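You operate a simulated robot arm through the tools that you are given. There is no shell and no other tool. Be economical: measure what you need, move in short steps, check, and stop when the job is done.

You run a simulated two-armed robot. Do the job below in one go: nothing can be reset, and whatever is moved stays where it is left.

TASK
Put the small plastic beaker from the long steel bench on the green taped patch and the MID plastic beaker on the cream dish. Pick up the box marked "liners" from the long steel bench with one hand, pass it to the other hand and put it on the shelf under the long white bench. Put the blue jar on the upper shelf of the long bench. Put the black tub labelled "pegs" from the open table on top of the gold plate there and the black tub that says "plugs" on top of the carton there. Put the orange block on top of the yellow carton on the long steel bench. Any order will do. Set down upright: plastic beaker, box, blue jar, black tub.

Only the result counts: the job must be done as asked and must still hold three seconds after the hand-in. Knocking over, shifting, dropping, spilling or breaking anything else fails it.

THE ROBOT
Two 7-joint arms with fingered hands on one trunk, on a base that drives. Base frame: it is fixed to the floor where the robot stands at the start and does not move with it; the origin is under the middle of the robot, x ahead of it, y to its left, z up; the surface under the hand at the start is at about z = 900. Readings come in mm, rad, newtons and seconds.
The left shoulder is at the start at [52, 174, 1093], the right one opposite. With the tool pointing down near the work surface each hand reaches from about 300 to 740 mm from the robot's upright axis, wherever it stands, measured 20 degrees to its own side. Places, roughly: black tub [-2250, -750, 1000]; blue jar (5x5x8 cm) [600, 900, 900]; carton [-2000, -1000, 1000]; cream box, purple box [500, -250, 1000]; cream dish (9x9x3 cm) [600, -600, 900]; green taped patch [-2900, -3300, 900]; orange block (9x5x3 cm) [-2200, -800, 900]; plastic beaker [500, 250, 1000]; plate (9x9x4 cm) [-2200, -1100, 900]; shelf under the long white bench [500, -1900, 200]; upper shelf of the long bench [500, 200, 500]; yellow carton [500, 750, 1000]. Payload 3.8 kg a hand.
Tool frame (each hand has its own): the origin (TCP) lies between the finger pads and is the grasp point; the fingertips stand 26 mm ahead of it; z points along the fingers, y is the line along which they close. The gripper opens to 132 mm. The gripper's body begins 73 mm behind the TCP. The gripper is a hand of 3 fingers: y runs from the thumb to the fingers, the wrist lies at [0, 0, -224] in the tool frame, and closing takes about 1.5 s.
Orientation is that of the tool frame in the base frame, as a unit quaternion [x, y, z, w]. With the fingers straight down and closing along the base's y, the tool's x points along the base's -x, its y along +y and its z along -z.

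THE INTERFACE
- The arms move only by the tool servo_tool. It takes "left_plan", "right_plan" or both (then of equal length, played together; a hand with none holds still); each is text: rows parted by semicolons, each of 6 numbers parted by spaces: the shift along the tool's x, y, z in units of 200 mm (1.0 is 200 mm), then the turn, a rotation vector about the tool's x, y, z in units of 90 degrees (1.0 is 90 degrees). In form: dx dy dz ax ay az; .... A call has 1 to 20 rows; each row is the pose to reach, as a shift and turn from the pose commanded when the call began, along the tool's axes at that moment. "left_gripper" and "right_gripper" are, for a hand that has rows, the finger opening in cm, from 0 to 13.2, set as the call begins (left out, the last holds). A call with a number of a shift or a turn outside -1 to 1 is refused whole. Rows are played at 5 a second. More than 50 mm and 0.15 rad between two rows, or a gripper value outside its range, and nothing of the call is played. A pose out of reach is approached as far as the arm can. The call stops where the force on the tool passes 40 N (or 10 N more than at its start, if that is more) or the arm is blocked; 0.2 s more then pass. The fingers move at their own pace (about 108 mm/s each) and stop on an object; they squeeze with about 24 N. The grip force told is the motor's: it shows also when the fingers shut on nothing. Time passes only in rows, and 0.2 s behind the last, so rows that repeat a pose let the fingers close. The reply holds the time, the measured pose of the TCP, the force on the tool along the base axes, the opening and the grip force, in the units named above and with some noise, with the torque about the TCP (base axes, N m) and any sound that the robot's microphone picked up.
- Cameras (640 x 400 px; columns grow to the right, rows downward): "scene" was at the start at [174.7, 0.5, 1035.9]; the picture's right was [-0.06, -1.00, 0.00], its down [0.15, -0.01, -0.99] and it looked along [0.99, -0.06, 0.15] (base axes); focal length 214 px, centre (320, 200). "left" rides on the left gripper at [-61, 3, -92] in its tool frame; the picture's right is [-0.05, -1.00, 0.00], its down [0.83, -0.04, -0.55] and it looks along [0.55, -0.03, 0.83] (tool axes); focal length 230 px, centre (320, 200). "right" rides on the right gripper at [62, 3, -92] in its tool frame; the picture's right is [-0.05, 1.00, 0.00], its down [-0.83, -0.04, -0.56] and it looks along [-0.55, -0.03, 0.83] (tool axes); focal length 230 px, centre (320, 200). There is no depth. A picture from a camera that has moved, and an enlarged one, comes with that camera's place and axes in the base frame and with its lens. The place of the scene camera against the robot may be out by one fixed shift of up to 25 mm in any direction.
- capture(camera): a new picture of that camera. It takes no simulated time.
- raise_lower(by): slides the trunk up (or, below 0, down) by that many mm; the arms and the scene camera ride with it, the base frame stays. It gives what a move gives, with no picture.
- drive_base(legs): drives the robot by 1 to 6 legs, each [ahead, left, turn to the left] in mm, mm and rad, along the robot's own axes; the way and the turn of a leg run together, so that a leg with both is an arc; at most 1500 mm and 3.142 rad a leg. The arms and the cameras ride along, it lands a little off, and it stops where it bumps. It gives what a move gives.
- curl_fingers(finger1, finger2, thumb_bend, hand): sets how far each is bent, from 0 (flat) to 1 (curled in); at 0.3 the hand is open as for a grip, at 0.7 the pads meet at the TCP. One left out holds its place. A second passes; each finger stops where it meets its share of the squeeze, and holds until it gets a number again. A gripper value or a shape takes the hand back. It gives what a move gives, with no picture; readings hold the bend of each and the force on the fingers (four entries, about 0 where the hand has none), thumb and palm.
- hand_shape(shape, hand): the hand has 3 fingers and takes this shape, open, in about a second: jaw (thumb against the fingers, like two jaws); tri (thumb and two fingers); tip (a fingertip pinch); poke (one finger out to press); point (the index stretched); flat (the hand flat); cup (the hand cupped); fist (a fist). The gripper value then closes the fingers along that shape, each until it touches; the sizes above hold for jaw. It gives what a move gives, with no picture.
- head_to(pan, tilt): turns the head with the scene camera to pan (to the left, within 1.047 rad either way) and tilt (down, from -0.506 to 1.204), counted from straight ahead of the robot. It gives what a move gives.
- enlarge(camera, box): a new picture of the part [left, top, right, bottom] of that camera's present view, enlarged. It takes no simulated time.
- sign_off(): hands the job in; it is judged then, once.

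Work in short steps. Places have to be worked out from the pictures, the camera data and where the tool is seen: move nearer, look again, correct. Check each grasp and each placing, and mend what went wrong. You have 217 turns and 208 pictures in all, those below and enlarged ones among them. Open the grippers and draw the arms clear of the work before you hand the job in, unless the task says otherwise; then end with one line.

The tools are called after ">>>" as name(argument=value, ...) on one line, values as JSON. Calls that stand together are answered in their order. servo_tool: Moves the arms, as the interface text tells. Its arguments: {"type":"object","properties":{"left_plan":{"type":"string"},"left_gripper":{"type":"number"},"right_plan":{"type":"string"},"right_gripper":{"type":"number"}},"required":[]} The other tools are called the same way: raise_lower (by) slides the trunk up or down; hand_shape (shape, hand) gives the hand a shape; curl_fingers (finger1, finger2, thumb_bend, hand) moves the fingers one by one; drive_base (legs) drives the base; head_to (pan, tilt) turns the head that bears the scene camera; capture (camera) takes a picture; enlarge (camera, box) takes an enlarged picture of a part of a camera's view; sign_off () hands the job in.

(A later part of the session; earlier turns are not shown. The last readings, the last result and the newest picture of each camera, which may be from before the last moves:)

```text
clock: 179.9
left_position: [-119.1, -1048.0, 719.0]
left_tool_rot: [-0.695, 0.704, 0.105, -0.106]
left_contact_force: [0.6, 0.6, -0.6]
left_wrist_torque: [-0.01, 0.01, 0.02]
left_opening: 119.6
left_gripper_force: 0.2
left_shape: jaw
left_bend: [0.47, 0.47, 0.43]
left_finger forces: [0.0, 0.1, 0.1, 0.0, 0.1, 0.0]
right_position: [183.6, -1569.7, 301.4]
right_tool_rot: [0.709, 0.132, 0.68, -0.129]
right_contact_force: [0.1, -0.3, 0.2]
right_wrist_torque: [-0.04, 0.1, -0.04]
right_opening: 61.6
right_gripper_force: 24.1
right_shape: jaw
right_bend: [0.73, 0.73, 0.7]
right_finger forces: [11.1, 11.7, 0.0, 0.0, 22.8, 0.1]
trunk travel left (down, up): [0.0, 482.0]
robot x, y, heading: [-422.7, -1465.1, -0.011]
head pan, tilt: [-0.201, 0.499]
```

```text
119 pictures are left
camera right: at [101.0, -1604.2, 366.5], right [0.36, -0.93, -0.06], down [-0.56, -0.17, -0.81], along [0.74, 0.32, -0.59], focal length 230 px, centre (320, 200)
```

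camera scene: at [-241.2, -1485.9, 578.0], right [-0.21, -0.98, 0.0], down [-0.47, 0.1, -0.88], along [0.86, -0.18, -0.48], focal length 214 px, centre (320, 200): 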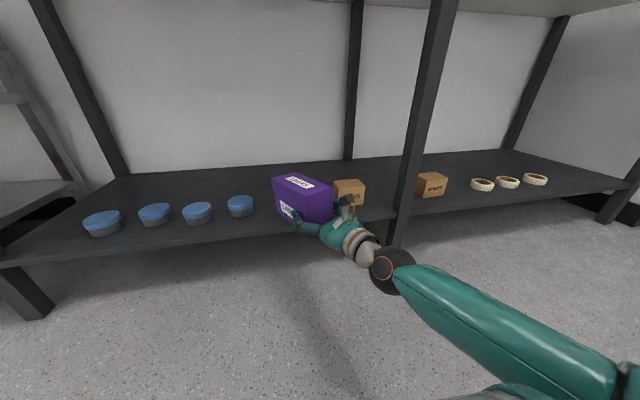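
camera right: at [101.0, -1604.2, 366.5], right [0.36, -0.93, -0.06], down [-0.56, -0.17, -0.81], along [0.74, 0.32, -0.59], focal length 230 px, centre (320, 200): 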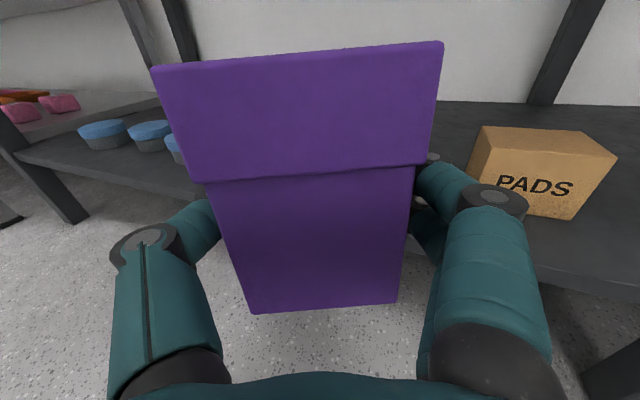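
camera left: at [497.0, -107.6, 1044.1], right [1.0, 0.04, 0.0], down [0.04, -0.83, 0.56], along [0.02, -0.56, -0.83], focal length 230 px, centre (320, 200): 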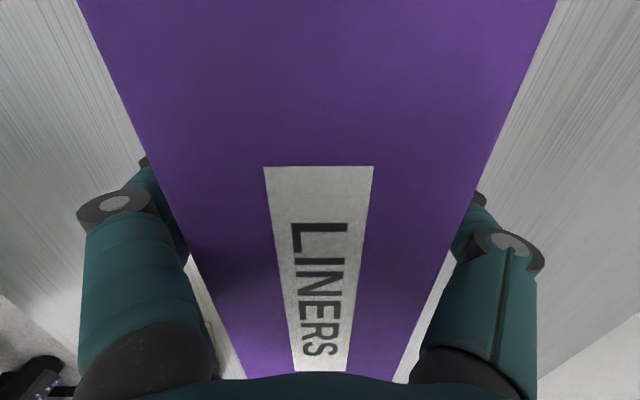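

PADS block is ~115 mm right of my path; fine. The left hand would near the bench edge, so I twist it slim-side forward before driving in.

>>> servo_tool(left_plan="0 0.03 0 0 0 -0.09; 0 0.06 0 0 0 -0.18; 0 0.1 0 0 0 -0.27; 0 0.1 0 0 0 -0.36; 0 0.1 0 0 0 -0.45; 0 0.1 0 0 0 -0.54; 0 0.1 0 0 0 -0.63; 0 0.1 0 0 0 -0.72; 0 0.1 0 0 0 -0.8; 0 0.1 0 0 0 -0.8", left_gripper=4)

>>> drive_base(legs=[[160, 0, 0]])

>>> capture(camera="scene")

>>> capture(camera="right")

```text
clock: 182.1
left_position: [-123.9, -1056.0, 714.4]
left_tool_rot: [0.976, -0.16, -0.148, 0.024]
left_contact_force: [0.2, -0.8, 0.1]
left_wrist_torque: [0.0, 0.0, 0.0]
left_opening: 40.3
left_gripper_force: 0.1
left_shape: jaw
left_bend: [0.73, 0.73, 0.7]
left_finger forces: [0.0, 0.1, 0.2, 0.0, 0.1, 0.0]
left hand out of reach, approached as far as the arm can: row 1, 2, 3, 4, 5, 6, 7, 8, 9, 10
right_position: [184.0, -1569.3, 301.8]
right_tool_rot: [0.709, 0.133, 0.68, -0.13]
right_contact_force: [0.2, -0.5, -0.1]
right_wrist_torque: [-0.03, 0.09, 0.03]
right_opening: 61.7
right_gripper_force: 23.9
right_shape: jaw
right_bend: [0.73, 0.73, 0.7]
right_finger forces: [11.2, 11.7, 0.1, 0.0, 22.8, 0.1]
trunk travel left (down, up): [0.0, 482.0]
robot x, y, heading: [-422.9, -1468.2, -0.014]
head pan, tilt: [-0.201, 0.499]
```

```text
clock: 183.6
left_position: [36.2, -1055.6, 715.2]
left_tool_rot: [0.976, -0.159, -0.149, 0.026]
left_contact_force: [0.6, -0.1, 0.8]
left_wrist_torque: [-0.01, 0.02, 0.02]
left_opening: 40.1
left_gripper_force: 0.1
left_shape: jaw
left_bend: [0.73, 0.73, 0.7]
left_finger forces: [0.0, 0.0, 0.0, 0.0, 0.0, 0.0]
right_position: [345.2, -1571.3, 302.2]
right_tool_rot: [0.708, 0.133, 0.681, -0.13]
right_contact_force: [0.2, -0.3, 0.3]
right_wrist_torque: [-0.04, 0.08, 0.0]
right_opening: 61.5
right_gripper_force: 24.0
right_shape: jaw
right_bend: [0.73, 0.73, 0.7]
right_finger forces: [11.2, 11.7, 0.0, 0.1, 22.8, 0.1]
trunk travel left (down, up): [0.0, 482.0]
robot x, y, heading: [-260.2, -1472.3, -0.008]
head pan, tilt: [-0.201, 0.499]
```

```text
118 pictures are left
camera scene: at [-80.5, -1487.6, 578.0], right [-0.21, -0.98, 0.0], down [-0.47, 0.1, -0.88], along [0.86, -0.18, -0.48], focal length 214 px, centre (320, 200)
```

scene: 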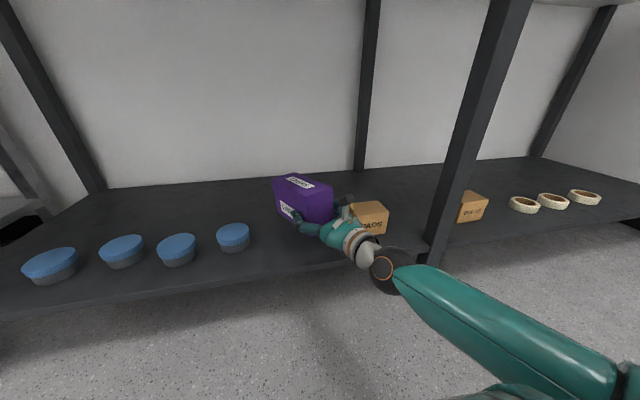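

```text
117 pictures are left
camera right: at [261.7, -1605.7, 366.4], right [0.36, -0.93, -0.06], down [-0.56, -0.17, -0.81], along [0.74, 0.32, -0.59], focal length 230 px, centre (320, 200)
```

right: 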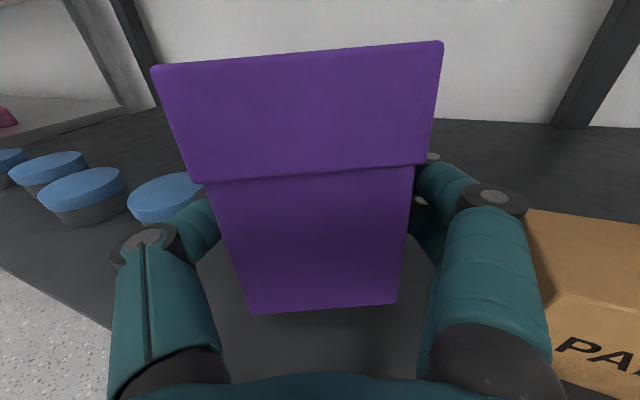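

Shelf edge is at x≈280; the box is fully over it. I shift 20 mm left, away from PADS, and lower.

>>> servo_tool(right_plan="-0.03 -0.05 0.02 0 0 0; -0.08 -0.093 0.037 0 0 0; -0.14 -0.093 0.037 0 0 0; -0.2 -0.093 0.037 0 0 0; -0.2 -0.093 0.037 0 0 0")

>>> enlarge(camera="scene", box=[220, 140, 460, 290])

```text
clock: 184.8
left_position: [37.4, -1056.4, 715.1]
left_tool_rot: [0.975, -0.161, -0.149, 0.024]
left_contact_force: [0.1, -0.6, -0.6]
left_wrist_torque: [-0.01, 0.02, -0.02]
left_opening: 40.4
left_gripper_force: 0.0
left_shape: jaw
left_bend: [0.73, 0.73, 0.7]
left_finger forces: [0.0, 0.0, 0.1, 0.0, 0.0, 0.0]
right_position: [342.9, -1549.7, 260.6]
right_tool_rot: [0.709, 0.132, 0.681, -0.129]
right_contact_force: [0.4, -0.2, -0.4]
right_wrist_torque: [-0.07, 0.08, 0.01]
right_opening: 61.9
right_gripper_force: 24.1
right_shape: jaw
right_bend: [0.73, 0.73, 0.7]
right_finger forces: [11.2, 11.6, 0.1, 0.0, 22.8, 0.1]
trunk travel left (down, up): [0.0, 482.0]
robot x, y, heading: [-265.9, -1473.3, -0.006]
head pan, tilt: [-0.201, 0.499]
```

```text
2.67 times, centred on (340, 215) of scene
camera zoom: at [-80.5, -1487.6, 578.0], right [-0.21, -0.98, 0.0], down [-0.47, 0.1, -0.88], along [0.86, -0.18, -0.48], focal length 572 px, centre (267, 160)
```

zoom: 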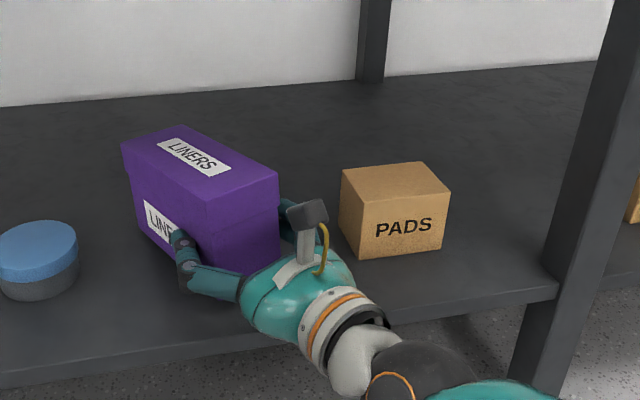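

Approaching the shelf; lower in small steps.

>>> servo_tool(right_plan="-0.03 0 0 0 0 0; -0.06 0 0 0 0 0; -0.06 0 0 0 0 0")

>>> servo_tool(right_plan="-0.02 0 0 0 0 0; -0.04 0 0 0 0 0; -0.04 0 0 0 0 0")

```text
clock: 185.6
left_position: [35.1, -1057.0, 714.8]
left_tool_rot: [0.976, -0.16, -0.149, 0.024]
left_contact_force: [0.5, 0.2, -1.3]
left_wrist_torque: [-0.03, 0.0, -0.02]
left_opening: 40.2
left_gripper_force: 0.0
left_shape: jaw
left_bend: [0.73, 0.73, 0.7]
left_finger forces: [0.0, 0.0, 0.0, 0.1, 0.0, 0.0]
right_position: [343.0, -1551.2, 249.0]
right_tool_rot: [0.708, 0.132, 0.682, -0.13]
right_contact_force: [-0.6, 0.2, 0.3]
right_wrist_torque: [0.03, -0.01, -0.02]
right_opening: 61.8
right_gripper_force: 24.2
right_shape: jaw
right_bend: [0.73, 0.73, 0.7]
right_finger forces: [11.3, 11.5, 0.1, 0.0, 22.9, 0.2]
trunk travel left (down, up): [0.0, 482.0]
robot x, y, heading: [-265.3, -1474.1, -0.006]
head pan, tilt: [-0.201, 0.499]
```

```text
clock: 186.4
left_position: [35.5, -1057.3, 715.4]
left_tool_rot: [0.976, -0.159, -0.148, 0.024]
left_contact_force: [-0.3, -0.5, 1.0]
left_wrist_torque: [0.0, 0.05, 0.01]
left_opening: 40.4
left_gripper_force: 0.0
left_shape: jaw
left_bend: [0.73, 0.73, 0.7]
left_finger forces: [0.1, 0.0, 0.0, 0.0, 0.0, 0.1]
right_position: [343.6, -1551.5, 242.6]
right_tool_rot: [0.707, 0.132, 0.683, -0.13]
right_contact_force: [-2.0, -1.2, 6.5]
right_wrist_torque: [0.33, -0.1, 0.08]
right_opening: 61.8
right_gripper_force: 23.9
right_shape: jaw
right_bend: [0.73, 0.73, 0.7]
right_finger forces: [12.7, 11.0, 0.0, 0.1, 23.1, 0.0]
trunk travel left (down, up): [0.0, 482.0]
robot x, y, heading: [-261.5, -1474.6, -0.013]
head pan, tilt: [-0.201, 0.499]
```

Far end touches (6.5 N). One more small step, then open.

>>> servo_tool(right_plan="-0.01 0 0 0 0 0; -0.02 0 0 0 0 0; -0.02 0 0 0 0 0")

>>> servo_tool(right_plan="0 0 0 0 0 0; 0 0 0 0 0 0; 0 0 0 0 0 0; 0 0 0 0 0 0", right_gripper=9)

>>> enlarge(camera="scene", box=[220, 140, 460, 290])

>>> capture(camera="right")

```text
clock: 187.2
left_position: [35.6, -1055.4, 716.8]
left_tool_rot: [0.976, -0.16, -0.147, 0.023]
left_contact_force: [-0.1, -0.4, -0.5]
left_wrist_torque: [0.01, 0.01, 0.0]
left_opening: 40.7
left_gripper_force: 0.1
left_shape: jaw
left_bend: [0.73, 0.73, 0.7]
left_finger forces: [0.0, 0.0, 0.1, 0.0, 0.0, 0.0]
right_position: [343.1, -1552.9, 241.8]
right_tool_rot: [0.706, 0.132, 0.684, -0.13]
right_contact_force: [-5.7, -4.2, 21.2]
right_wrist_torque: [0.63, -0.27, 0.06]
right_opening: 61.7
right_gripper_force: 23.6
right_shape: jaw
right_bend: [0.73, 0.73, 0.7]
right_finger forces: [13.3, 11.4, 0.1, 0.1, 23.3, 0.0]
trunk travel left (down, up): [0.0, 482.0]
robot x, y, heading: [-260.9, -1477.2, -0.009]
head pan, tilt: [-0.201, 0.499]
```

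```text
clock: 188.2
left_position: [36.4, -1056.2, 717.0]
left_tool_rot: [0.976, -0.159, -0.148, 0.025]
left_contact_force: [1.2, 0.0, -0.3]
left_wrist_torque: [-0.03, -0.04, 0.01]
left_opening: 40.6
left_gripper_force: 0.1
left_shape: jaw
left_bend: [0.73, 0.73, 0.7]
left_finger forces: [0.1, 0.0, 0.1, 0.1, 0.1, 0.0]
right_position: [342.3, -1552.4, 237.7]
right_tool_rot: [0.709, 0.133, 0.681, -0.129]
right_contact_force: [-0.5, 0.2, 0.0]
right_wrist_torque: [-0.01, 0.0, 0.0]
right_opening: 90.0
right_gripper_force: 0.0
right_shape: jaw
right_bend: [0.69, 0.69, 0.66]
right_finger forces: [0.1, 0.0, 0.0, 0.0, 0.0, 0.0]
trunk travel left (down, up): [0.0, 482.0]
robot x, y, heading: [-256.2, -1473.8, -0.009]
head pan, tilt: [-0.201, 0.499]
```

```text
2.67 times, centred on (340, 215) of scene
camera zoom: at [-80.6, -1487.6, 578.1], right [-0.21, -0.98, 0.0], down [-0.47, 0.1, -0.88], along [0.86, -0.18, -0.48], focal length 572 px, centre (267, 160)
```

zoom: 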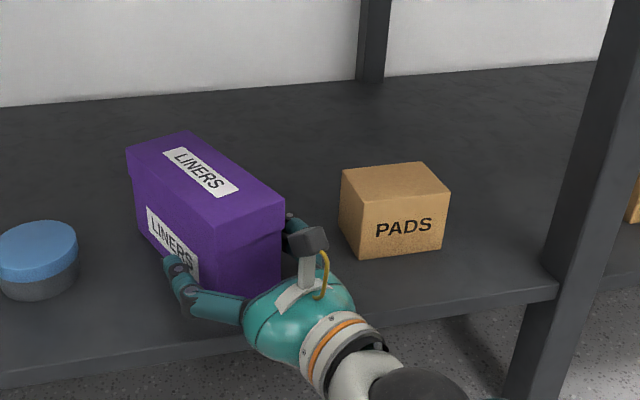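

```text
114 pictures are left
camera right: at [259.6, -1587.3, 302.7], right [0.36, -0.93, -0.05], down [-0.56, -0.17, -0.81], along [0.74, 0.32, -0.59], focal length 230 px, centre (320, 200)
```

right: 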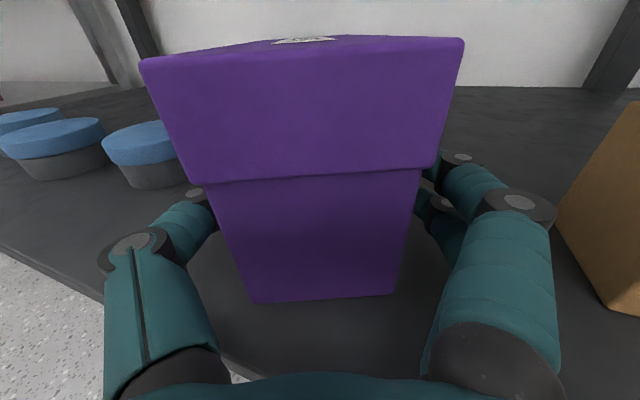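

Box stands flat on the shelf. Withdraw the right hand straight back, then back the base off.

>>> servo_tool(right_plan="0 0 -0.1 0 0 0; 0 0 -0.25 0 0 0; 0 0 -0.4 0 0 0; 0 0 -0.5 0 0 0")

>>> drive_base(legs=[[-400, 0, 0]])

>>> capture(camera="scene")

>>> raise_lower(by=400)

```text
clock: 189.2
left_position: [36.4, -1056.8, 716.2]
left_tool_rot: [0.976, -0.159, -0.149, 0.024]
left_contact_force: [-0.7, 0.0, -0.2]
left_wrist_torque: [0.01, -0.04, 0.02]
left_opening: 40.6
left_gripper_force: 0.1
left_shape: jaw
left_bend: [0.73, 0.73, 0.7]
left_finger forces: [0.0, 0.0, 0.0, 0.0, 0.1, 0.0]
right_position: [248.1, -1587.6, 242.9]
right_tool_rot: [0.709, 0.133, 0.68, -0.13]
right_contact_force: [0.0, 0.2, 0.0]
right_wrist_torque: [-0.02, 0.0, -0.05]
right_opening: 89.5
right_gripper_force: 0.0
right_shape: jaw
right_bend: [0.69, 0.69, 0.66]
right_finger forces: [0.1, 0.0, 0.0, 0.0, 0.0, 0.1]
trunk travel left (down, up): [0.0, 482.0]
robot x, y, heading: [-260.9, -1474.6, -0.015]
head pan, tilt: [-0.201, 0.499]
```

```text
clock: 191.7
left_position: [-364.7, -1053.1, 715.6]
left_tool_rot: [0.975, -0.161, -0.149, 0.024]
left_contact_force: [0.4, -0.2, 0.2]
left_wrist_torque: [0.01, 0.02, 0.03]
left_opening: 40.3
left_gripper_force: 0.0
left_shape: jaw
left_bend: [0.73, 0.73, 0.7]
left_finger forces: [0.0, 0.1, 0.0, 0.0, 0.0, 0.1]
right_position: [-153.3, -1584.5, 242.3]
right_tool_rot: [0.709, 0.132, 0.681, -0.129]
right_contact_force: [0.6, -0.6, 0.3]
right_wrist_torque: [0.04, 0.01, 0.01]
right_opening: 89.5
right_gripper_force: 0.1
right_shape: jaw
right_bend: [0.69, 0.69, 0.66]
right_finger forces: [0.1, 0.0, 0.0, 0.0, 0.0, 0.1]
trunk travel left (down, up): [0.0, 482.0]
robot x, y, heading: [-662.4, -1465.6, -0.015]
head pan, tilt: [-0.201, 0.499]
```

```text
113 pictures are left
camera scene: at [-482.0, -1483.2, 578.1], right [-0.21, -0.98, 0.0], down [-0.47, 0.1, -0.88], along [0.86, -0.19, -0.48], focal length 214 px, centre (320, 200)
```

scene: 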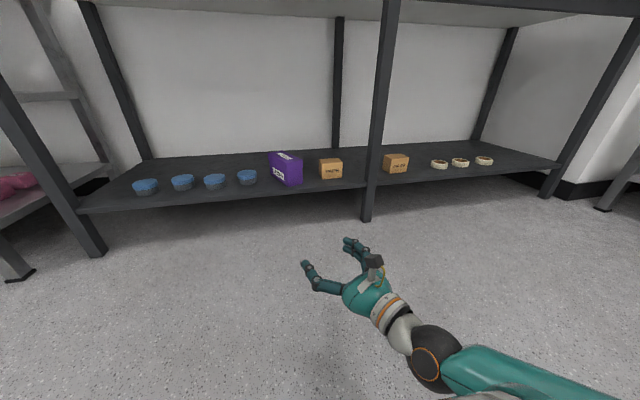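

```text
clock: 195.5
left_position: [-364.5, -1052.2, 1115.3]
left_tool_rot: [0.975, -0.162, -0.148, 0.024]
left_contact_force: [0.2, -0.5, 0.4]
left_wrist_torque: [0.01, 0.01, -0.01]
left_opening: 40.5
left_gripper_force: 0.0
left_shape: jaw
left_bend: [0.73, 0.73, 0.7]
left_finger forces: [0.0, 0.1, 0.0, 0.0, 0.0, 0.1]
right_position: [-154.0, -1583.9, 642.4]
right_tool_rot: [0.709, 0.132, 0.68, -0.129]
right_contact_force: [0.4, -0.1, 0.5]
right_wrist_torque: [0.01, 0.0, -0.03]
right_opening: 89.9
right_gripper_force: 0.0
right_shape: jaw
right_bend: [0.69, 0.69, 0.66]
right_finger forces: [0.1, 0.0, 0.0, 0.1, 0.0, 0.0]
trunk travel left (down, up): [-400.0, 82.0]
robot x, y, heading: [-661.1, -1473.0, -0.01]
head pan, tilt: [-0.201, 0.499]
```

Liners box is placed. Now I reset both hands to the natural pointing-down pose, in two halves.

>>> servo_tool(right_plan="0.09 0 0 0.063 -0.012 -0.066; 0.18 0 0 0.126 -0.024 -0.131; 0.27 0 0 0.188 -0.036 -0.197; 0.36 0 0 0.251 -0.048 -0.262; 0.45 0 0 0.314 -0.06 -0.328; 0.54 0 0 0.377 -0.071 -0.393; 0.63 0 0 0.44 -0.083 -0.459; 0.72 0 0 0.502 -0.095 -0.524; 0.81 0 0 0.565 -0.107 -0.59; 0.9 0 0 0.628 -0.119 -0.655; 0.9 0 0 0.628 -0.119 -0.655", left_plan="0 0 0 0.013 -0.002 0.088; 0 0 0 0.027 -0.004 0.177; 0 0 0 0.04 -0.006 0.265; 0 0 0 0.054 -0.008 0.354; 0 0 0 0.067 -0.01 0.442; 0 0 0 0.08 -0.013 0.53; 0 0 0 0.094 -0.015 0.619; 0 0 0 0.107 -0.017 0.707; 0 0 0 0.121 -0.019 0.796; 0 0 0 0.134 -0.021 0.884; 0 0 0 0.134 -0.021 0.884", left_gripper=11)

>>> servo_tool(right_plan="0 0 0 0.063 -0.012 -0.066; 0 0 0 0.126 -0.024 -0.131; 0 0 0 0.188 -0.036 -0.197; 0 0 0 0.251 -0.048 -0.262; 0 0 0 0.314 -0.06 -0.328; 0 0 0 0.377 -0.071 -0.393; 0 0 0 0.44 -0.083 -0.459; 0 0 0 0.502 -0.095 -0.524; 0 0 0 0.565 -0.107 -0.59; 0 0 0 0.628 -0.119 -0.655; 0 0 0 0.628 -0.119 -0.655", left_plan="0 0 0 0.013 -0.002 0.088; 0 0 0 0.027 -0.004 0.177; 0 0 0 0.04 -0.006 0.265; 0 0 0 0.054 -0.008 0.354; 0 0 0 0.067 -0.01 0.442; 0 0 0 0.08 -0.013 0.53; 0 0 0 0.094 -0.015 0.619; 0 0 0 0.107 -0.017 0.707; 0 0 0 0.121 -0.019 0.796; 0 0 0 0.134 -0.021 0.884; 0 0 0 0.134 -0.021 0.884")

>>> raise_lower(by=82)

```text
clock: 197.9
left_position: [-364.1, -1053.4, 1114.9]
left_tool_rot: [-0.641, 0.762, 0.096, -0.016]
left_contact_force: [0.3, -1.2, 0.0]
left_wrist_torque: [-0.01, -0.02, -0.05]
left_opening: 109.7
left_gripper_force: 0.1
left_shape: jaw
left_bend: [0.56, 0.56, 0.52]
left_finger forces: [0.0, 0.0, 0.0, 0.1, 0.0, 0.1]
right_position: [-147.4, -1582.5, 821.9]
right_tool_rot: [0.471, 0.752, 0.453, -0.086]
right_contact_force: [-0.3, -0.7, 0.5]
right_wrist_torque: [-0.03, -0.01, 0.02]
right_opening: 89.7
right_gripper_force: 0.0
right_shape: jaw
right_bend: [0.69, 0.69, 0.66]
right_finger forces: [0.0, 0.1, 0.0, 0.0, 0.0, 0.0]
trunk travel left (down, up): [-400.0, 82.0]
robot x, y, heading: [-664.1, -1467.3, -0.016]
head pan, tilt: [-0.201, 0.499]
```

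```text
clock: 200.3
left_position: [-362.6, -1052.2, 1115.0]
left_tool_rot: [-0.003, 1.0, 0.0, -0.001]
left_contact_force: [-0.7, 0.3, 0.3]
left_wrist_torque: [-0.01, 0.01, -0.03]
left_opening: 109.7
left_gripper_force: 0.1
left_shape: jaw
left_bend: [0.56, 0.56, 0.52]
left_finger forces: [0.0, 0.1, 0.1, 0.0, 0.0, 0.1]
right_position: [-147.4, -1583.3, 821.3]
right_tool_rot: [0.0, 1.0, 0.0, 0.001]
right_contact_force: [0.3, -0.2, -0.1]
right_wrist_torque: [0.04, 0.02, 0.0]
right_opening: 89.5
right_gripper_force: 0.1
right_shape: jaw
right_bend: [0.69, 0.69, 0.66]
right_finger forces: [0.0, 0.0, 0.0, 0.1, 0.0, 0.0]
trunk travel left (down, up): [-400.0, 82.0]
robot x, y, heading: [-663.4, -1468.0, -0.014]
head pan, tilt: [-0.201, 0.499]
```

```text
clock: 201.5
left_position: [-362.5, -1052.7, 1196.1]
left_tool_rot: [-0.004, 1.0, 0.0, -0.004]
left_contact_force: [0.5, 0.0, 0.3]
left_wrist_torque: [0.04, -0.01, -0.02]
left_opening: 109.8
left_gripper_force: 0.0
left_shape: jaw
left_bend: [0.56, 0.56, 0.52]
left_finger forces: [0.0, 0.0, 0.0, 0.0, 0.0, 0.1]
right_position: [-147.3, -1583.0, 901.7]
right_tool_rot: [0.001, 1.0, 0.0, -0.002]
right_contact_force: [0.3, -0.3, 0.4]
right_wrist_torque: [0.01, 0.04, -0.04]
right_opening: 89.7
right_gripper_force: 0.0
right_shape: jaw
right_bend: [0.69, 0.69, 0.66]
right_finger forces: [0.0, 0.0, 0.0, 0.0, 0.0, 0.0]
trunk travel left (down, up): [-482.0, 0.0]
robot x, y, heading: [-661.1, -1465.1, -0.01]
head pan, tilt: [-0.201, 0.499]
```

Both hands natural. Raise the right hand, turn around to face the open table, and look.

>>> servo_tool(right_plan="0.1 0 -0.2 0 0 0; 0.2 0 -0.4 0 0 0; 0.3 0 -0.6 0 0 0; 0.4 0 -0.8 0 0 0; 0.5 0 -1 0 0 0; 0.5 0 -1 0 0 0", right_gripper=11)

>>> drive_base(legs=[[0, 0, 1.57], [0, 0, 1.57]])

>>> head_to(pan=-0.3, tilt=0.35)

>>> capture(camera="scene")

```text
clock: 202.9
left_position: [-362.1, -1052.5, 1197.0]
left_tool_rot: [-0.003, 1.0, 0.0, -0.001]
left_contact_force: [0.0, -0.1, 0.2]
left_wrist_torque: [0.03, 0.02, 0.02]
left_opening: 109.7
left_gripper_force: 0.1
left_shape: jaw
left_bend: [0.56, 0.56, 0.52]
left_finger forces: [0.0, 0.0, 0.0, 0.1, 0.0, 0.0]
right_position: [-247.5, -1583.7, 1102.1]
right_tool_rot: [0.0, 1.0, 0.001, 0.0]
right_contact_force: [-0.7, -0.2, -0.2]
right_wrist_torque: [0.01, 0.05, 0.01]
right_opening: 109.8
right_gripper_force: 0.0
right_shape: jaw
right_bend: [0.56, 0.56, 0.52]
right_finger forces: [0.1, 0.0, 0.1, 0.1, 0.0, 0.0]
trunk travel left (down, up): [-482.0, 0.0]
robot x, y, heading: [-663.4, -1469.1, -0.008]
head pan, tilt: [-0.201, 0.499]
```

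```text
clock: 210.8
left_position: [-982.8, -1869.9, 1197.5]
left_tool_rot: [1.0, -0.019, 0.001, -0.001]
left_contact_force: [0.3, 0.2, -0.8]
left_wrist_torque: [0.02, 0.0, 0.0]
left_opening: 109.8
left_gripper_force: 0.0
left_shape: jaw
left_bend: [0.56, 0.56, 0.52]
left_finger forces: [0.0, 0.0, 0.0, 0.0, 0.0, 0.0]
right_position: [-1076.0, -1335.0, 1103.7]
right_tool_rot: [1.0, -0.023, -0.001, 0.001]
right_contact_force: [0.2, -0.1, -0.2]
right_wrist_torque: [-0.02, 0.0, 0.0]
right_opening: 109.8
right_gripper_force: 0.1
right_shape: jaw
right_bend: [0.56, 0.56, 0.52]
right_finger forces: [0.0, 0.1, 0.0, 0.0, 0.1, 0.0]
trunk travel left (down, up): [-482.0, 0.0]
robot x, y, heading: [-658.7, -1466.6, 3.08]
head pan, tilt: [-0.201, 0.499]
```

```text
clock: 211.5
left_position: [-982.0, -1869.7, 1196.5]
left_tool_rot: [1.0, -0.019, 0.001, 0.0]
left_contact_force: [-0.4, -0.1, 0.7]
left_wrist_torque: [-0.03, 0.01, -0.01]
left_opening: 110.1
left_gripper_force: 0.1
left_shape: jaw
left_bend: [0.56, 0.56, 0.52]
left_finger forces: [0.0, 0.1, 0.0, 0.0, 0.1, 0.0]
right_position: [-1075.0, -1333.9, 1103.0]
right_tool_rot: [1.0, -0.023, -0.001, 0.001]
right_contact_force: [0.4, -0.3, 0.2]
right_wrist_torque: [-0.01, 0.04, 0.04]
right_opening: 109.7
right_gripper_force: 0.0
right_shape: jaw
right_bend: [0.56, 0.56, 0.52]
right_finger forces: [0.1, 0.0, 0.0, 0.0, 0.0, 0.1]
trunk travel left (down, up): [-482.0, 0.0]
robot x, y, heading: [-664.6, -1467.0, 3.082]
head pan, tilt: [-0.3, 0.351]
```

```text
112 pictures are left
camera scene: at [-867.9, -1423.2, 1101.1], right [0.35, 0.94, 0.0], down [0.32, -0.12, -0.94], along [-0.88, 0.33, -0.34], focal length 214 px, centre (320, 200)
```

scene: 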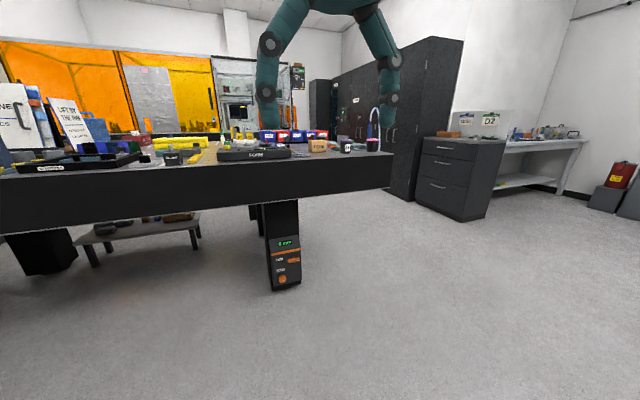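

The open table's front edge lies near x≈-1900. I enlarge to see the items.

>>> enlarge(camera="scene", box=[130, 100, 410, 200])

>>> drive_base(legs=[[0, 0, 0.06], [0, -565, 0], [650, 0, 0]])

>>> head_to(pan=0.0, tilt=0.45)

>>> capture(camera="scene")

```text
2.29 times, centred on (270, 150) of scene
camera zoom: at [-867.9, -1423.2, 1101.1], right [0.35, 0.94, 0.0], down [0.32, -0.12, -0.94], along [-0.88, 0.33, -0.34], focal length 490 px, centre (434, 314)
```

zoom: 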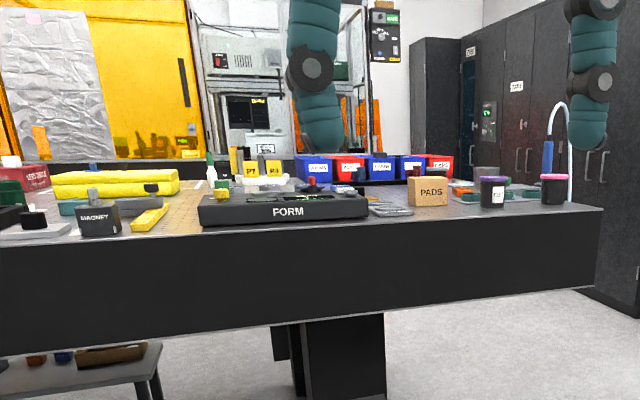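

```text
clock: 220.8
left_position: [-1614.0, -1315.6, 1197.8]
left_tool_rot: [1.0, 0.016, 0.001, 0.001]
left_contact_force: [0.1, 0.2, -0.2]
left_wrist_torque: [0.0, 0.02, -0.02]
left_opening: 109.9
left_gripper_force: 0.0
left_shape: jaw
left_bend: [0.56, 0.56, 0.52]
left_finger forces: [0.1, 0.0, 0.0, 0.0, 0.0, 0.0]
right_position: [-1743.0, -788.6, 1103.3]
right_tool_rot: [1.0, 0.011, -0.002, 0.0]
right_contact_force: [0.2, 0.1, 0.4]
right_wrist_torque: [0.02, -0.01, 0.03]
right_opening: 109.7
right_gripper_force: 0.1
right_shape: jaw
right_bend: [0.56, 0.56, 0.52]
right_finger forces: [0.0, 0.1, 0.0, 0.0, 0.1, 0.1]
trunk travel left (down, up): [-482.0, 0.0]
robot x, y, heading: [-1323.7, -892.3, -3.126]
head pan, tilt: [-0.3, 0.351]
```

```text
clock: 221.6
left_position: [-1613.6, -1316.6, 1197.0]
left_tool_rot: [1.0, 0.016, 0.002, 0.0]
left_contact_force: [-0.6, -0.3, 0.0]
left_wrist_torque: [0.0, 0.03, 0.0]
left_opening: 109.6
left_gripper_force: 0.1
left_shape: jaw
left_bend: [0.56, 0.56, 0.52]
left_finger forces: [0.0, 0.0, 0.0, 0.0, 0.1, 0.0]
right_position: [-1743.9, -787.9, 1102.7]
right_tool_rot: [1.0, 0.012, -0.001, 0.0]
right_contact_force: [0.4, -0.7, 0.5]
right_wrist_torque: [-0.01, 0.01, 0.02]
right_opening: 109.7
right_gripper_force: 0.0
right_shape: jaw
right_bend: [0.56, 0.56, 0.52]
right_finger forces: [0.0, 0.0, 0.1, 0.1, 0.0, 0.0]
trunk travel left (down, up): [-482.0, 0.0]
robot x, y, heading: [-1322.2, -895.6, -3.134]
head pan, tilt: [0.0, 0.45]
```

```text
110 pictures are left
camera scene: at [-1533.2, -889.8, 1092.0], right [-0.01, 1.0, 0.0], down [0.43, 0.0, -0.9], along [-0.9, -0.01, -0.43], focal length 214 px, centre (320, 200)
```

scene: 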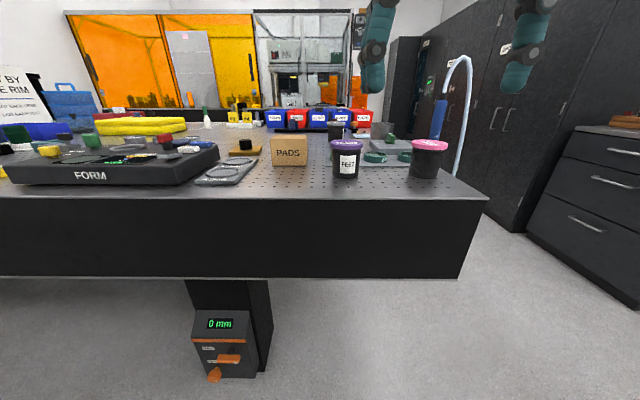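

The table is right ahead. Enlarge the item area.

>>> enlarge(camera="scene", box=[190, 100, 470, 200])

```text
2.29 times, centred on (330, 150) of scene
camera zoom: at [-1533.2, -889.8, 1092.0], right [-0.01, 1.0, 0.0], down [0.43, 0.0, -0.9], along [-0.9, -0.01, -0.43], focal length 490 px, centre (297, 314)
```

zoom: 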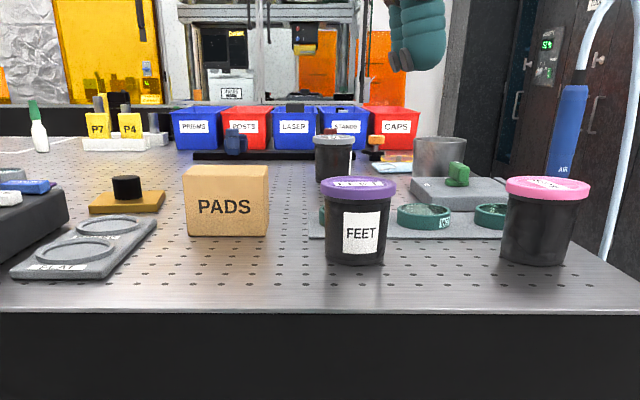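

I raise the right hand, drive closer, and look from above with the wrist cameras.

>>> servo_tool(right_plan="0 0 -0.2 0 0 0; 0 0 -0.4 0 0 0; 0 0 -0.5 0 0 0")

>>> drive_base(legs=[[180, 0, 0]])

>>> capture(camera="right")

>>> capture(camera="left")

>>> capture(camera="scene")

```text
clock: 222.3
left_position: [-1613.4, -1316.7, 1196.4]
left_tool_rot: [1.0, 0.015, 0.001, 0.001]
left_contact_force: [-0.1, 0.5, 0.5]
left_wrist_torque: [0.0, -0.03, -0.01]
left_opening: 109.6
left_gripper_force: 0.0
left_shape: jaw
left_bend: [0.56, 0.56, 0.52]
left_finger forces: [0.0, 0.0, 0.0, 0.0, 0.0, 0.0]
right_position: [-1742.5, -789.5, 1202.3]
right_tool_rot: [1.0, 0.011, -0.001, 0.001]
right_contact_force: [0.5, -0.9, -0.1]
right_wrist_torque: [0.01, 0.02, -0.03]
right_opening: 109.6
right_gripper_force: 0.1
right_shape: jaw
right_bend: [0.56, 0.56, 0.52]
right_finger forces: [0.0, 0.0, 0.1, 0.0, 0.0, 0.0]
trunk travel left (down, up): [-482.0, 0.0]
robot x, y, heading: [-1324.8, -894.9, -3.13]
head pan, tilt: [0.0, 0.45]
```

```text
clock: 223.8
left_position: [-1789.3, -1319.3, 1196.9]
left_tool_rot: [1.0, 0.017, -0.001, 0.0]
left_contact_force: [-0.7, 0.5, 0.1]
left_wrist_torque: [-0.02, 0.01, -0.03]
left_opening: 109.7
left_gripper_force: 0.0
left_shape: jaw
left_bend: [0.56, 0.56, 0.52]
left_finger forces: [0.0, 0.0, 0.0, 0.0, 0.1, 0.1]
right_position: [-1916.6, -791.5, 1203.2]
right_tool_rot: [1.0, 0.012, -0.002, 0.001]
right_contact_force: [-0.1, 0.3, 0.1]
right_wrist_torque: [0.04, -0.01, 0.03]
right_opening: 109.6
right_gripper_force: 0.1
right_shape: jaw
right_bend: [0.56, 0.56, 0.52]
right_finger forces: [0.0, 0.1, 0.0, 0.0, 0.1, 0.0]
trunk travel left (down, up): [-482.0, 0.0]
robot x, y, heading: [-1502.2, -897.3, -3.134]
head pan, tilt: [0.0, 0.45]
```

```text
108 pictures are left
camera right: at [-1856.5, -791.7, 1296.1], right [-0.03, -1.0, 0.0], down [-0.83, 0.02, 0.56], along [-0.56, 0.01, -0.83], focal length 230 px, centre (320, 200)
```

right: 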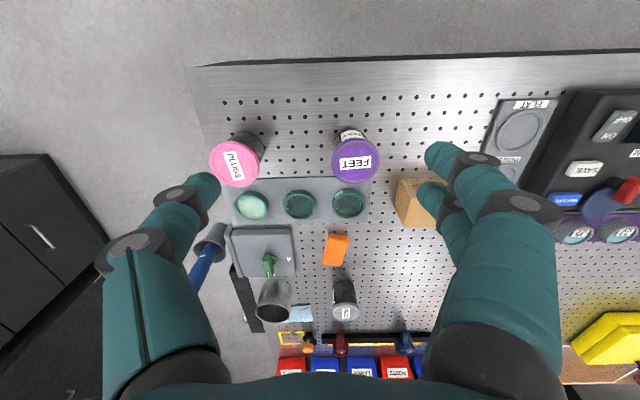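

```text
107 pictures are left
camera left: at [-1850.6, -1324.0, 1290.4], right [-0.08, 1.0, 0.0], down [0.83, 0.07, 0.56], along [0.55, 0.05, -0.83], focal length 230 px, centre (320, 200)
```

left: 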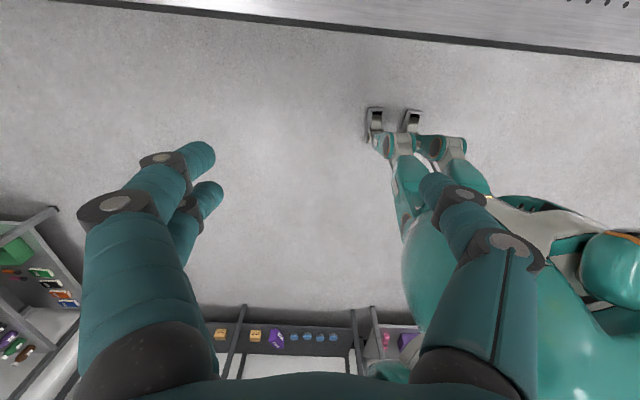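

```text
106 pictures are left
camera scene: at [-1708.8, -891.8, 1092.2], right [-0.01, 1.0, 0.0], down [0.43, 0.0, -0.9], along [-0.9, -0.01, -0.43], focal length 214 px, centre (320, 200)
```

scene: 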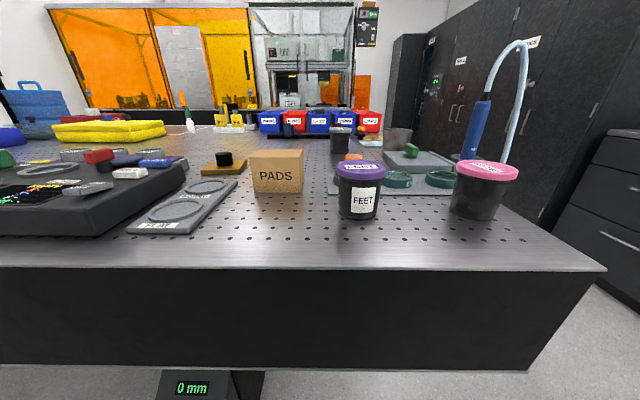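

Lids seem to read PLUGS (pink), FEET (purple), PEGS (grey, far). I verify with an enlargement.

>>> enlarge(camera="right", box=[190, 120, 430, 340])

>>> servo_tool(left_plan="-0.2 0.08 0 0 0 0; -0.4 0.16 0 0 0 0; -0.6 0.24 0 0 0 0; -0.8 0.32 0 0 0 0; -1.0 0.4 0 0 0 0; -1.0 0.4 0 0 0 0")

>>> capture(camera="left")

```text
1.82 times, centred on (310, 230) of right
camera zoom: at [-1856.5, -791.7, 1296.1], right [-0.03, -1.0, 0.0], down [-0.83, 0.02, 0.56], along [-0.56, 0.01, -0.83], focal length 418 px, centre (338, 146)
```

zoom: 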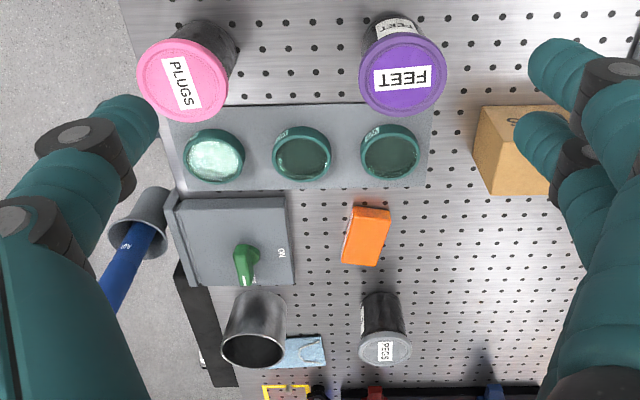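

```text
clock: 225.2
left_position: [-1985.4, -1403.5, 1196.9]
left_tool_rot: [1.0, 0.016, 0.0, 0.001]
left_contact_force: [0.4, -0.9, 0.4]
left_wrist_torque: [0.0, 0.02, 0.01]
left_opening: 109.8
left_gripper_force: 0.0
left_shape: jaw
left_bend: [0.56, 0.56, 0.52]
left_finger forces: [0.0, 0.0, 0.0, 0.0, 0.0, 0.1]
right_position: [-1917.9, -791.3, 1204.0]
right_tool_rot: [1.0, 0.012, -0.001, 0.002]
right_contact_force: [0.1, -0.6, -0.2]
right_wrist_torque: [-0.01, 0.0, 0.0]
right_opening: 109.8
right_gripper_force: 0.1
right_shape: jaw
right_bend: [0.56, 0.56, 0.52]
right_finger forces: [0.0, 0.0, 0.0, 0.1, 0.1, 0.0]
trunk travel left (down, up): [-482.0, 0.0]
robot x, y, heading: [-1500.3, -899.3, -3.129]
head pan, tilt: [0.0, 0.45]
```

```text
104 pictures are left
camera left: at [-2046.9, -1409.1, 1289.5], right [-0.08, 1.0, 0.0], down [0.83, 0.07, 0.56], along [0.55, 0.05, -0.83], focal length 230 px, centre (320, 200)
```

left: 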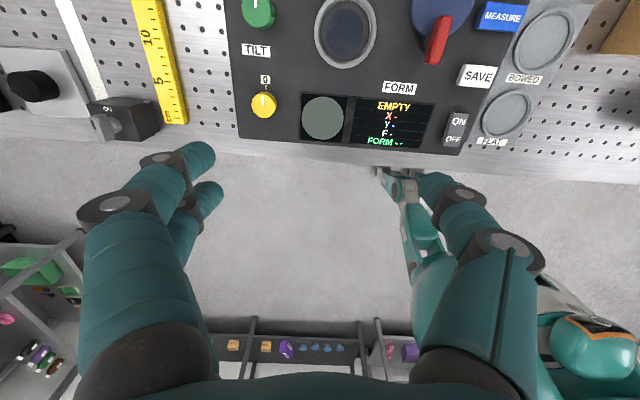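

Labels confirmed: PLUGS is the pink-lidded tub at about (-1997,-663). I move the right hand above it.

>>> servo_tool(right_plan="-0.08 -0.13 0.08 0 0 0; -0.16 -0.26 0.16 0 0 0; -0.24 -0.39 0.24 0 0 0; -0.32 -0.52 0.32 0 0 0; -0.4 -0.64 0.4 0 0 0; -0.4 -0.64 0.45 0 0 0; -0.4 -0.64 0.45 0 0 0")

>>> capture(camera="right")

```text
clock: 226.8
left_position: [-1985.3, -1403.8, 1196.4]
left_tool_rot: [1.0, 0.017, 0.001, 0.0]
left_contact_force: [-0.2, 0.3, -0.8]
left_wrist_torque: [0.0, 0.03, 0.02]
left_opening: 109.6
left_gripper_force: 0.1
left_shape: jaw
left_bend: [0.56, 0.56, 0.52]
left_finger forces: [0.0, 0.0, 0.1, 0.1, 0.1, 0.1]
right_position: [-2000.2, -665.0, 1112.8]
right_tool_rot: [1.0, 0.012, -0.001, 0.0]
right_contact_force: [-0.3, -0.5, 0.6]
right_wrist_torque: [-0.04, -0.04, -0.01]
right_opening: 109.7
right_gripper_force: 0.1
right_shape: jaw
right_bend: [0.56, 0.56, 0.52]
right_finger forces: [0.0, 0.0, 0.0, 0.1, 0.0, 0.1]
trunk travel left (down, up): [-482.0, 0.0]
robot x, y, heading: [-1497.1, -896.7, -3.13]
head pan, tilt: [0.0, 0.45]
```

```text
103 pictures are left
camera right: at [-1939.4, -665.9, 1205.0], right [-0.03, -1.0, 0.0], down [-0.83, 0.02, 0.56], along [-0.56, 0.01, -0.83], focal length 230 px, centre (320, 200)
```

right: 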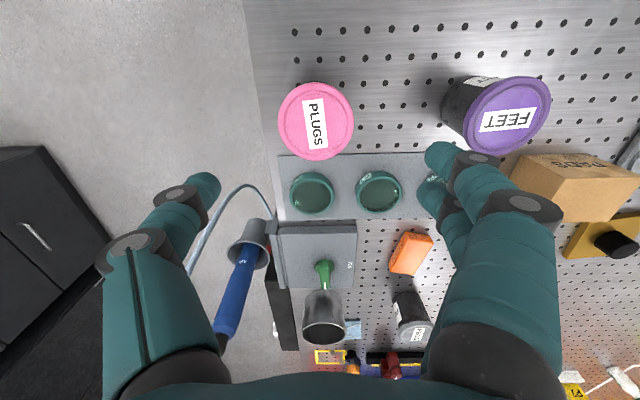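

Aligned over PLUGS. Descend to z≈942 and close.

>>> servo_tool(right_plan="0.01 -0.01 0.2 0 0 0; 0.01 -0.01 0.4 0 0 0; 0.01 -0.01 0.6 0 0 0; 0.01 -0.01 0.75 0 0 0; 0.01 -0.01 0.855 0 0 0; 0.01 -0.01 0.855 0 0 0")

>>> servo_tool(right_plan="0 0 0 0 0 0; 0 0 0 0 0 0; 0 0 0 0 0 0; 0 0 0 0 0 0; 0 0 0 0 0 0; 0 0 0 0 0 0; 0 0 0 0 0 0; 0 0 0 0 0 0", right_gripper=0)

>>> capture(camera="right")

```text
clock: 228.2
left_position: [-1986.8, -1402.8, 1195.8]
left_tool_rot: [1.0, 0.017, 0.0, 0.0]
left_contact_force: [-1.0, 0.5, -0.4]
left_wrist_torque: [0.03, -0.02, -0.03]
left_opening: 109.7
left_gripper_force: 0.0
left_shape: jaw
left_bend: [0.56, 0.56, 0.52]
left_finger forces: [0.0, 0.1, 0.0, 0.0, 0.0, 0.1]
right_position: [-1999.1, -663.2, 942.9]
right_tool_rot: [1.0, 0.012, -0.001, 0.001]
right_contact_force: [-0.2, 0.8, -1.0]
right_wrist_torque: [0.0, 0.0, 0.01]
right_opening: 109.8
right_gripper_force: 0.1
right_shape: jaw
right_bend: [0.56, 0.56, 0.52]
right_finger forces: [0.0, 0.0, 0.0, 0.1, 0.0, 0.0]
trunk travel left (down, up): [-482.0, 0.0]
robot x, y, heading: [-1497.8, -894.2, -3.132]
head pan, tilt: [0.0, 0.45]
```

```text
clock: 230.0
left_position: [-1986.3, -1404.3, 1197.0]
left_tool_rot: [1.0, 0.017, 0.001, 0.0]
left_contact_force: [-0.1, 0.3, 0.6]
left_wrist_torque: [0.0, 0.03, 0.02]
left_opening: 109.8
left_gripper_force: 0.0
left_shape: jaw
left_bend: [0.56, 0.56, 0.52]
left_finger forces: [0.1, 0.1, 0.1, 0.0, 0.1, 0.1]
right_position: [-2000.1, -665.4, 941.9]
right_tool_rot: [1.0, 0.012, -0.001, 0.001]
right_contact_force: [0.3, 0.4, -0.2]
right_wrist_torque: [-0.01, 0.04, 0.01]
right_opening: 52.2
right_gripper_force: 23.8
right_shape: jaw
right_bend: [0.73, 0.73, 0.7]
right_finger forces: [10.4, 11.3, 0.0, 0.1, 21.6, 0.0]
trunk travel left (down, up): [-482.0, 0.0]
robot x, y, heading: [-1500.4, -893.7, -3.132]
head pan, tilt: [0.0, 0.45]
```

```text
102 pictures are left
camera right: at [-1937.8, -665.0, 1034.6], right [-0.03, -1.0, 0.0], down [-0.83, 0.02, 0.56], along [-0.56, 0.01, -0.83], focal length 230 px, centre (320, 200)
```

right: 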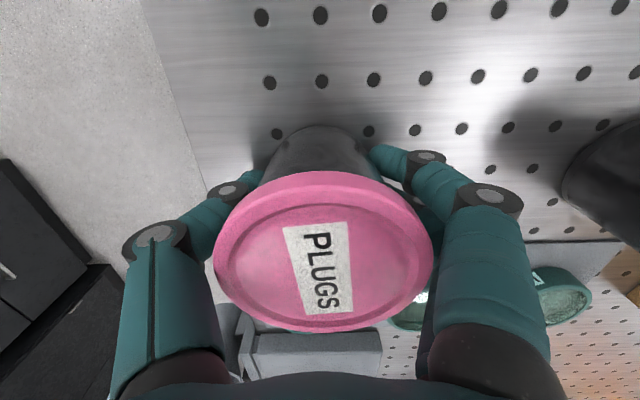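

Gripped. Lift and look for the carton from above.

>>> servo_tool(right_plan="0 0 -0.1 0 0 0; 0 0 -0.3 0 0 0; 0 0 -0.5 0 0 0; 0 0 -0.7 0 0 0; 0 0 -0.9 0 0 0; 0 0 -1 0 0 0; 0 0 -1 0 0 0")

>>> capture(camera="right")

>>> capture(camera="scene")

```text
clock: 231.6
left_position: [-1985.7, -1403.8, 1196.2]
left_tool_rot: [1.0, 0.015, 0.001, 0.0]
left_contact_force: [-0.8, 1.0, 0.6]
left_wrist_torque: [0.01, 0.02, -0.01]
left_opening: 109.8
left_gripper_force: 0.0
left_shape: jaw
left_bend: [0.56, 0.56, 0.52]
left_finger forces: [0.0, 0.0, 0.0, 0.0, 0.1, 0.0]
right_position: [-2001.5, -665.1, 1142.9]
right_tool_rot: [1.0, 0.013, -0.001, 0.0]
right_contact_force: [-0.5, 0.4, -1.4]
right_wrist_torque: [-0.01, 0.02, 0.01]
right_opening: 52.1
right_gripper_force: 24.0
right_shape: jaw
right_bend: [0.73, 0.73, 0.7]
right_finger forces: [10.5, 11.3, 0.0, 0.1, 21.7, 0.1]
trunk travel left (down, up): [-482.0, 0.0]
robot x, y, heading: [-1501.6, -895.3, -3.13]
head pan, tilt: [0.0, 0.45]
```

```text
101 pictures are left
camera right: at [-1940.4, -665.2, 1235.6], right [-0.03, -1.0, 0.0], down [-0.83, 0.02, 0.56], along [-0.56, 0.01, -0.83], focal length 230 px, centre (320, 200)
```

right: 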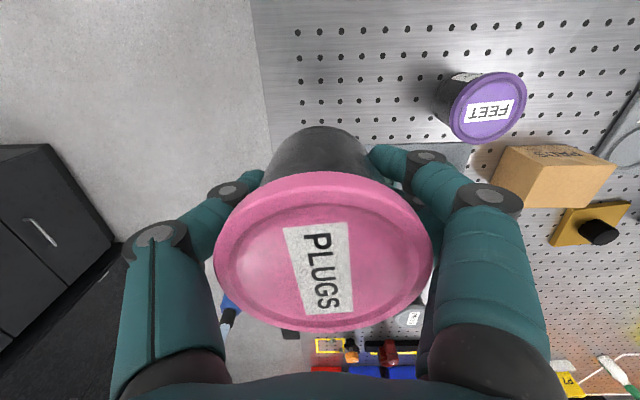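

```text
100 pictures are left
camera scene: at [-1709.2, -891.8, 1091.9], right [-0.01, 1.0, 0.0], down [0.44, 0.0, -0.9], along [-0.9, -0.01, -0.44], focal length 214 px, centre (320, 200)
```

scene: 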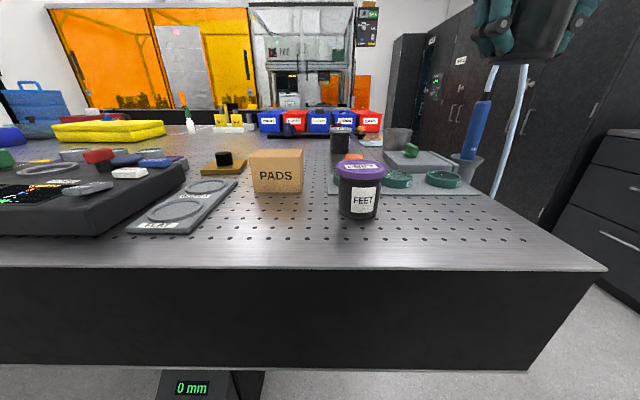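

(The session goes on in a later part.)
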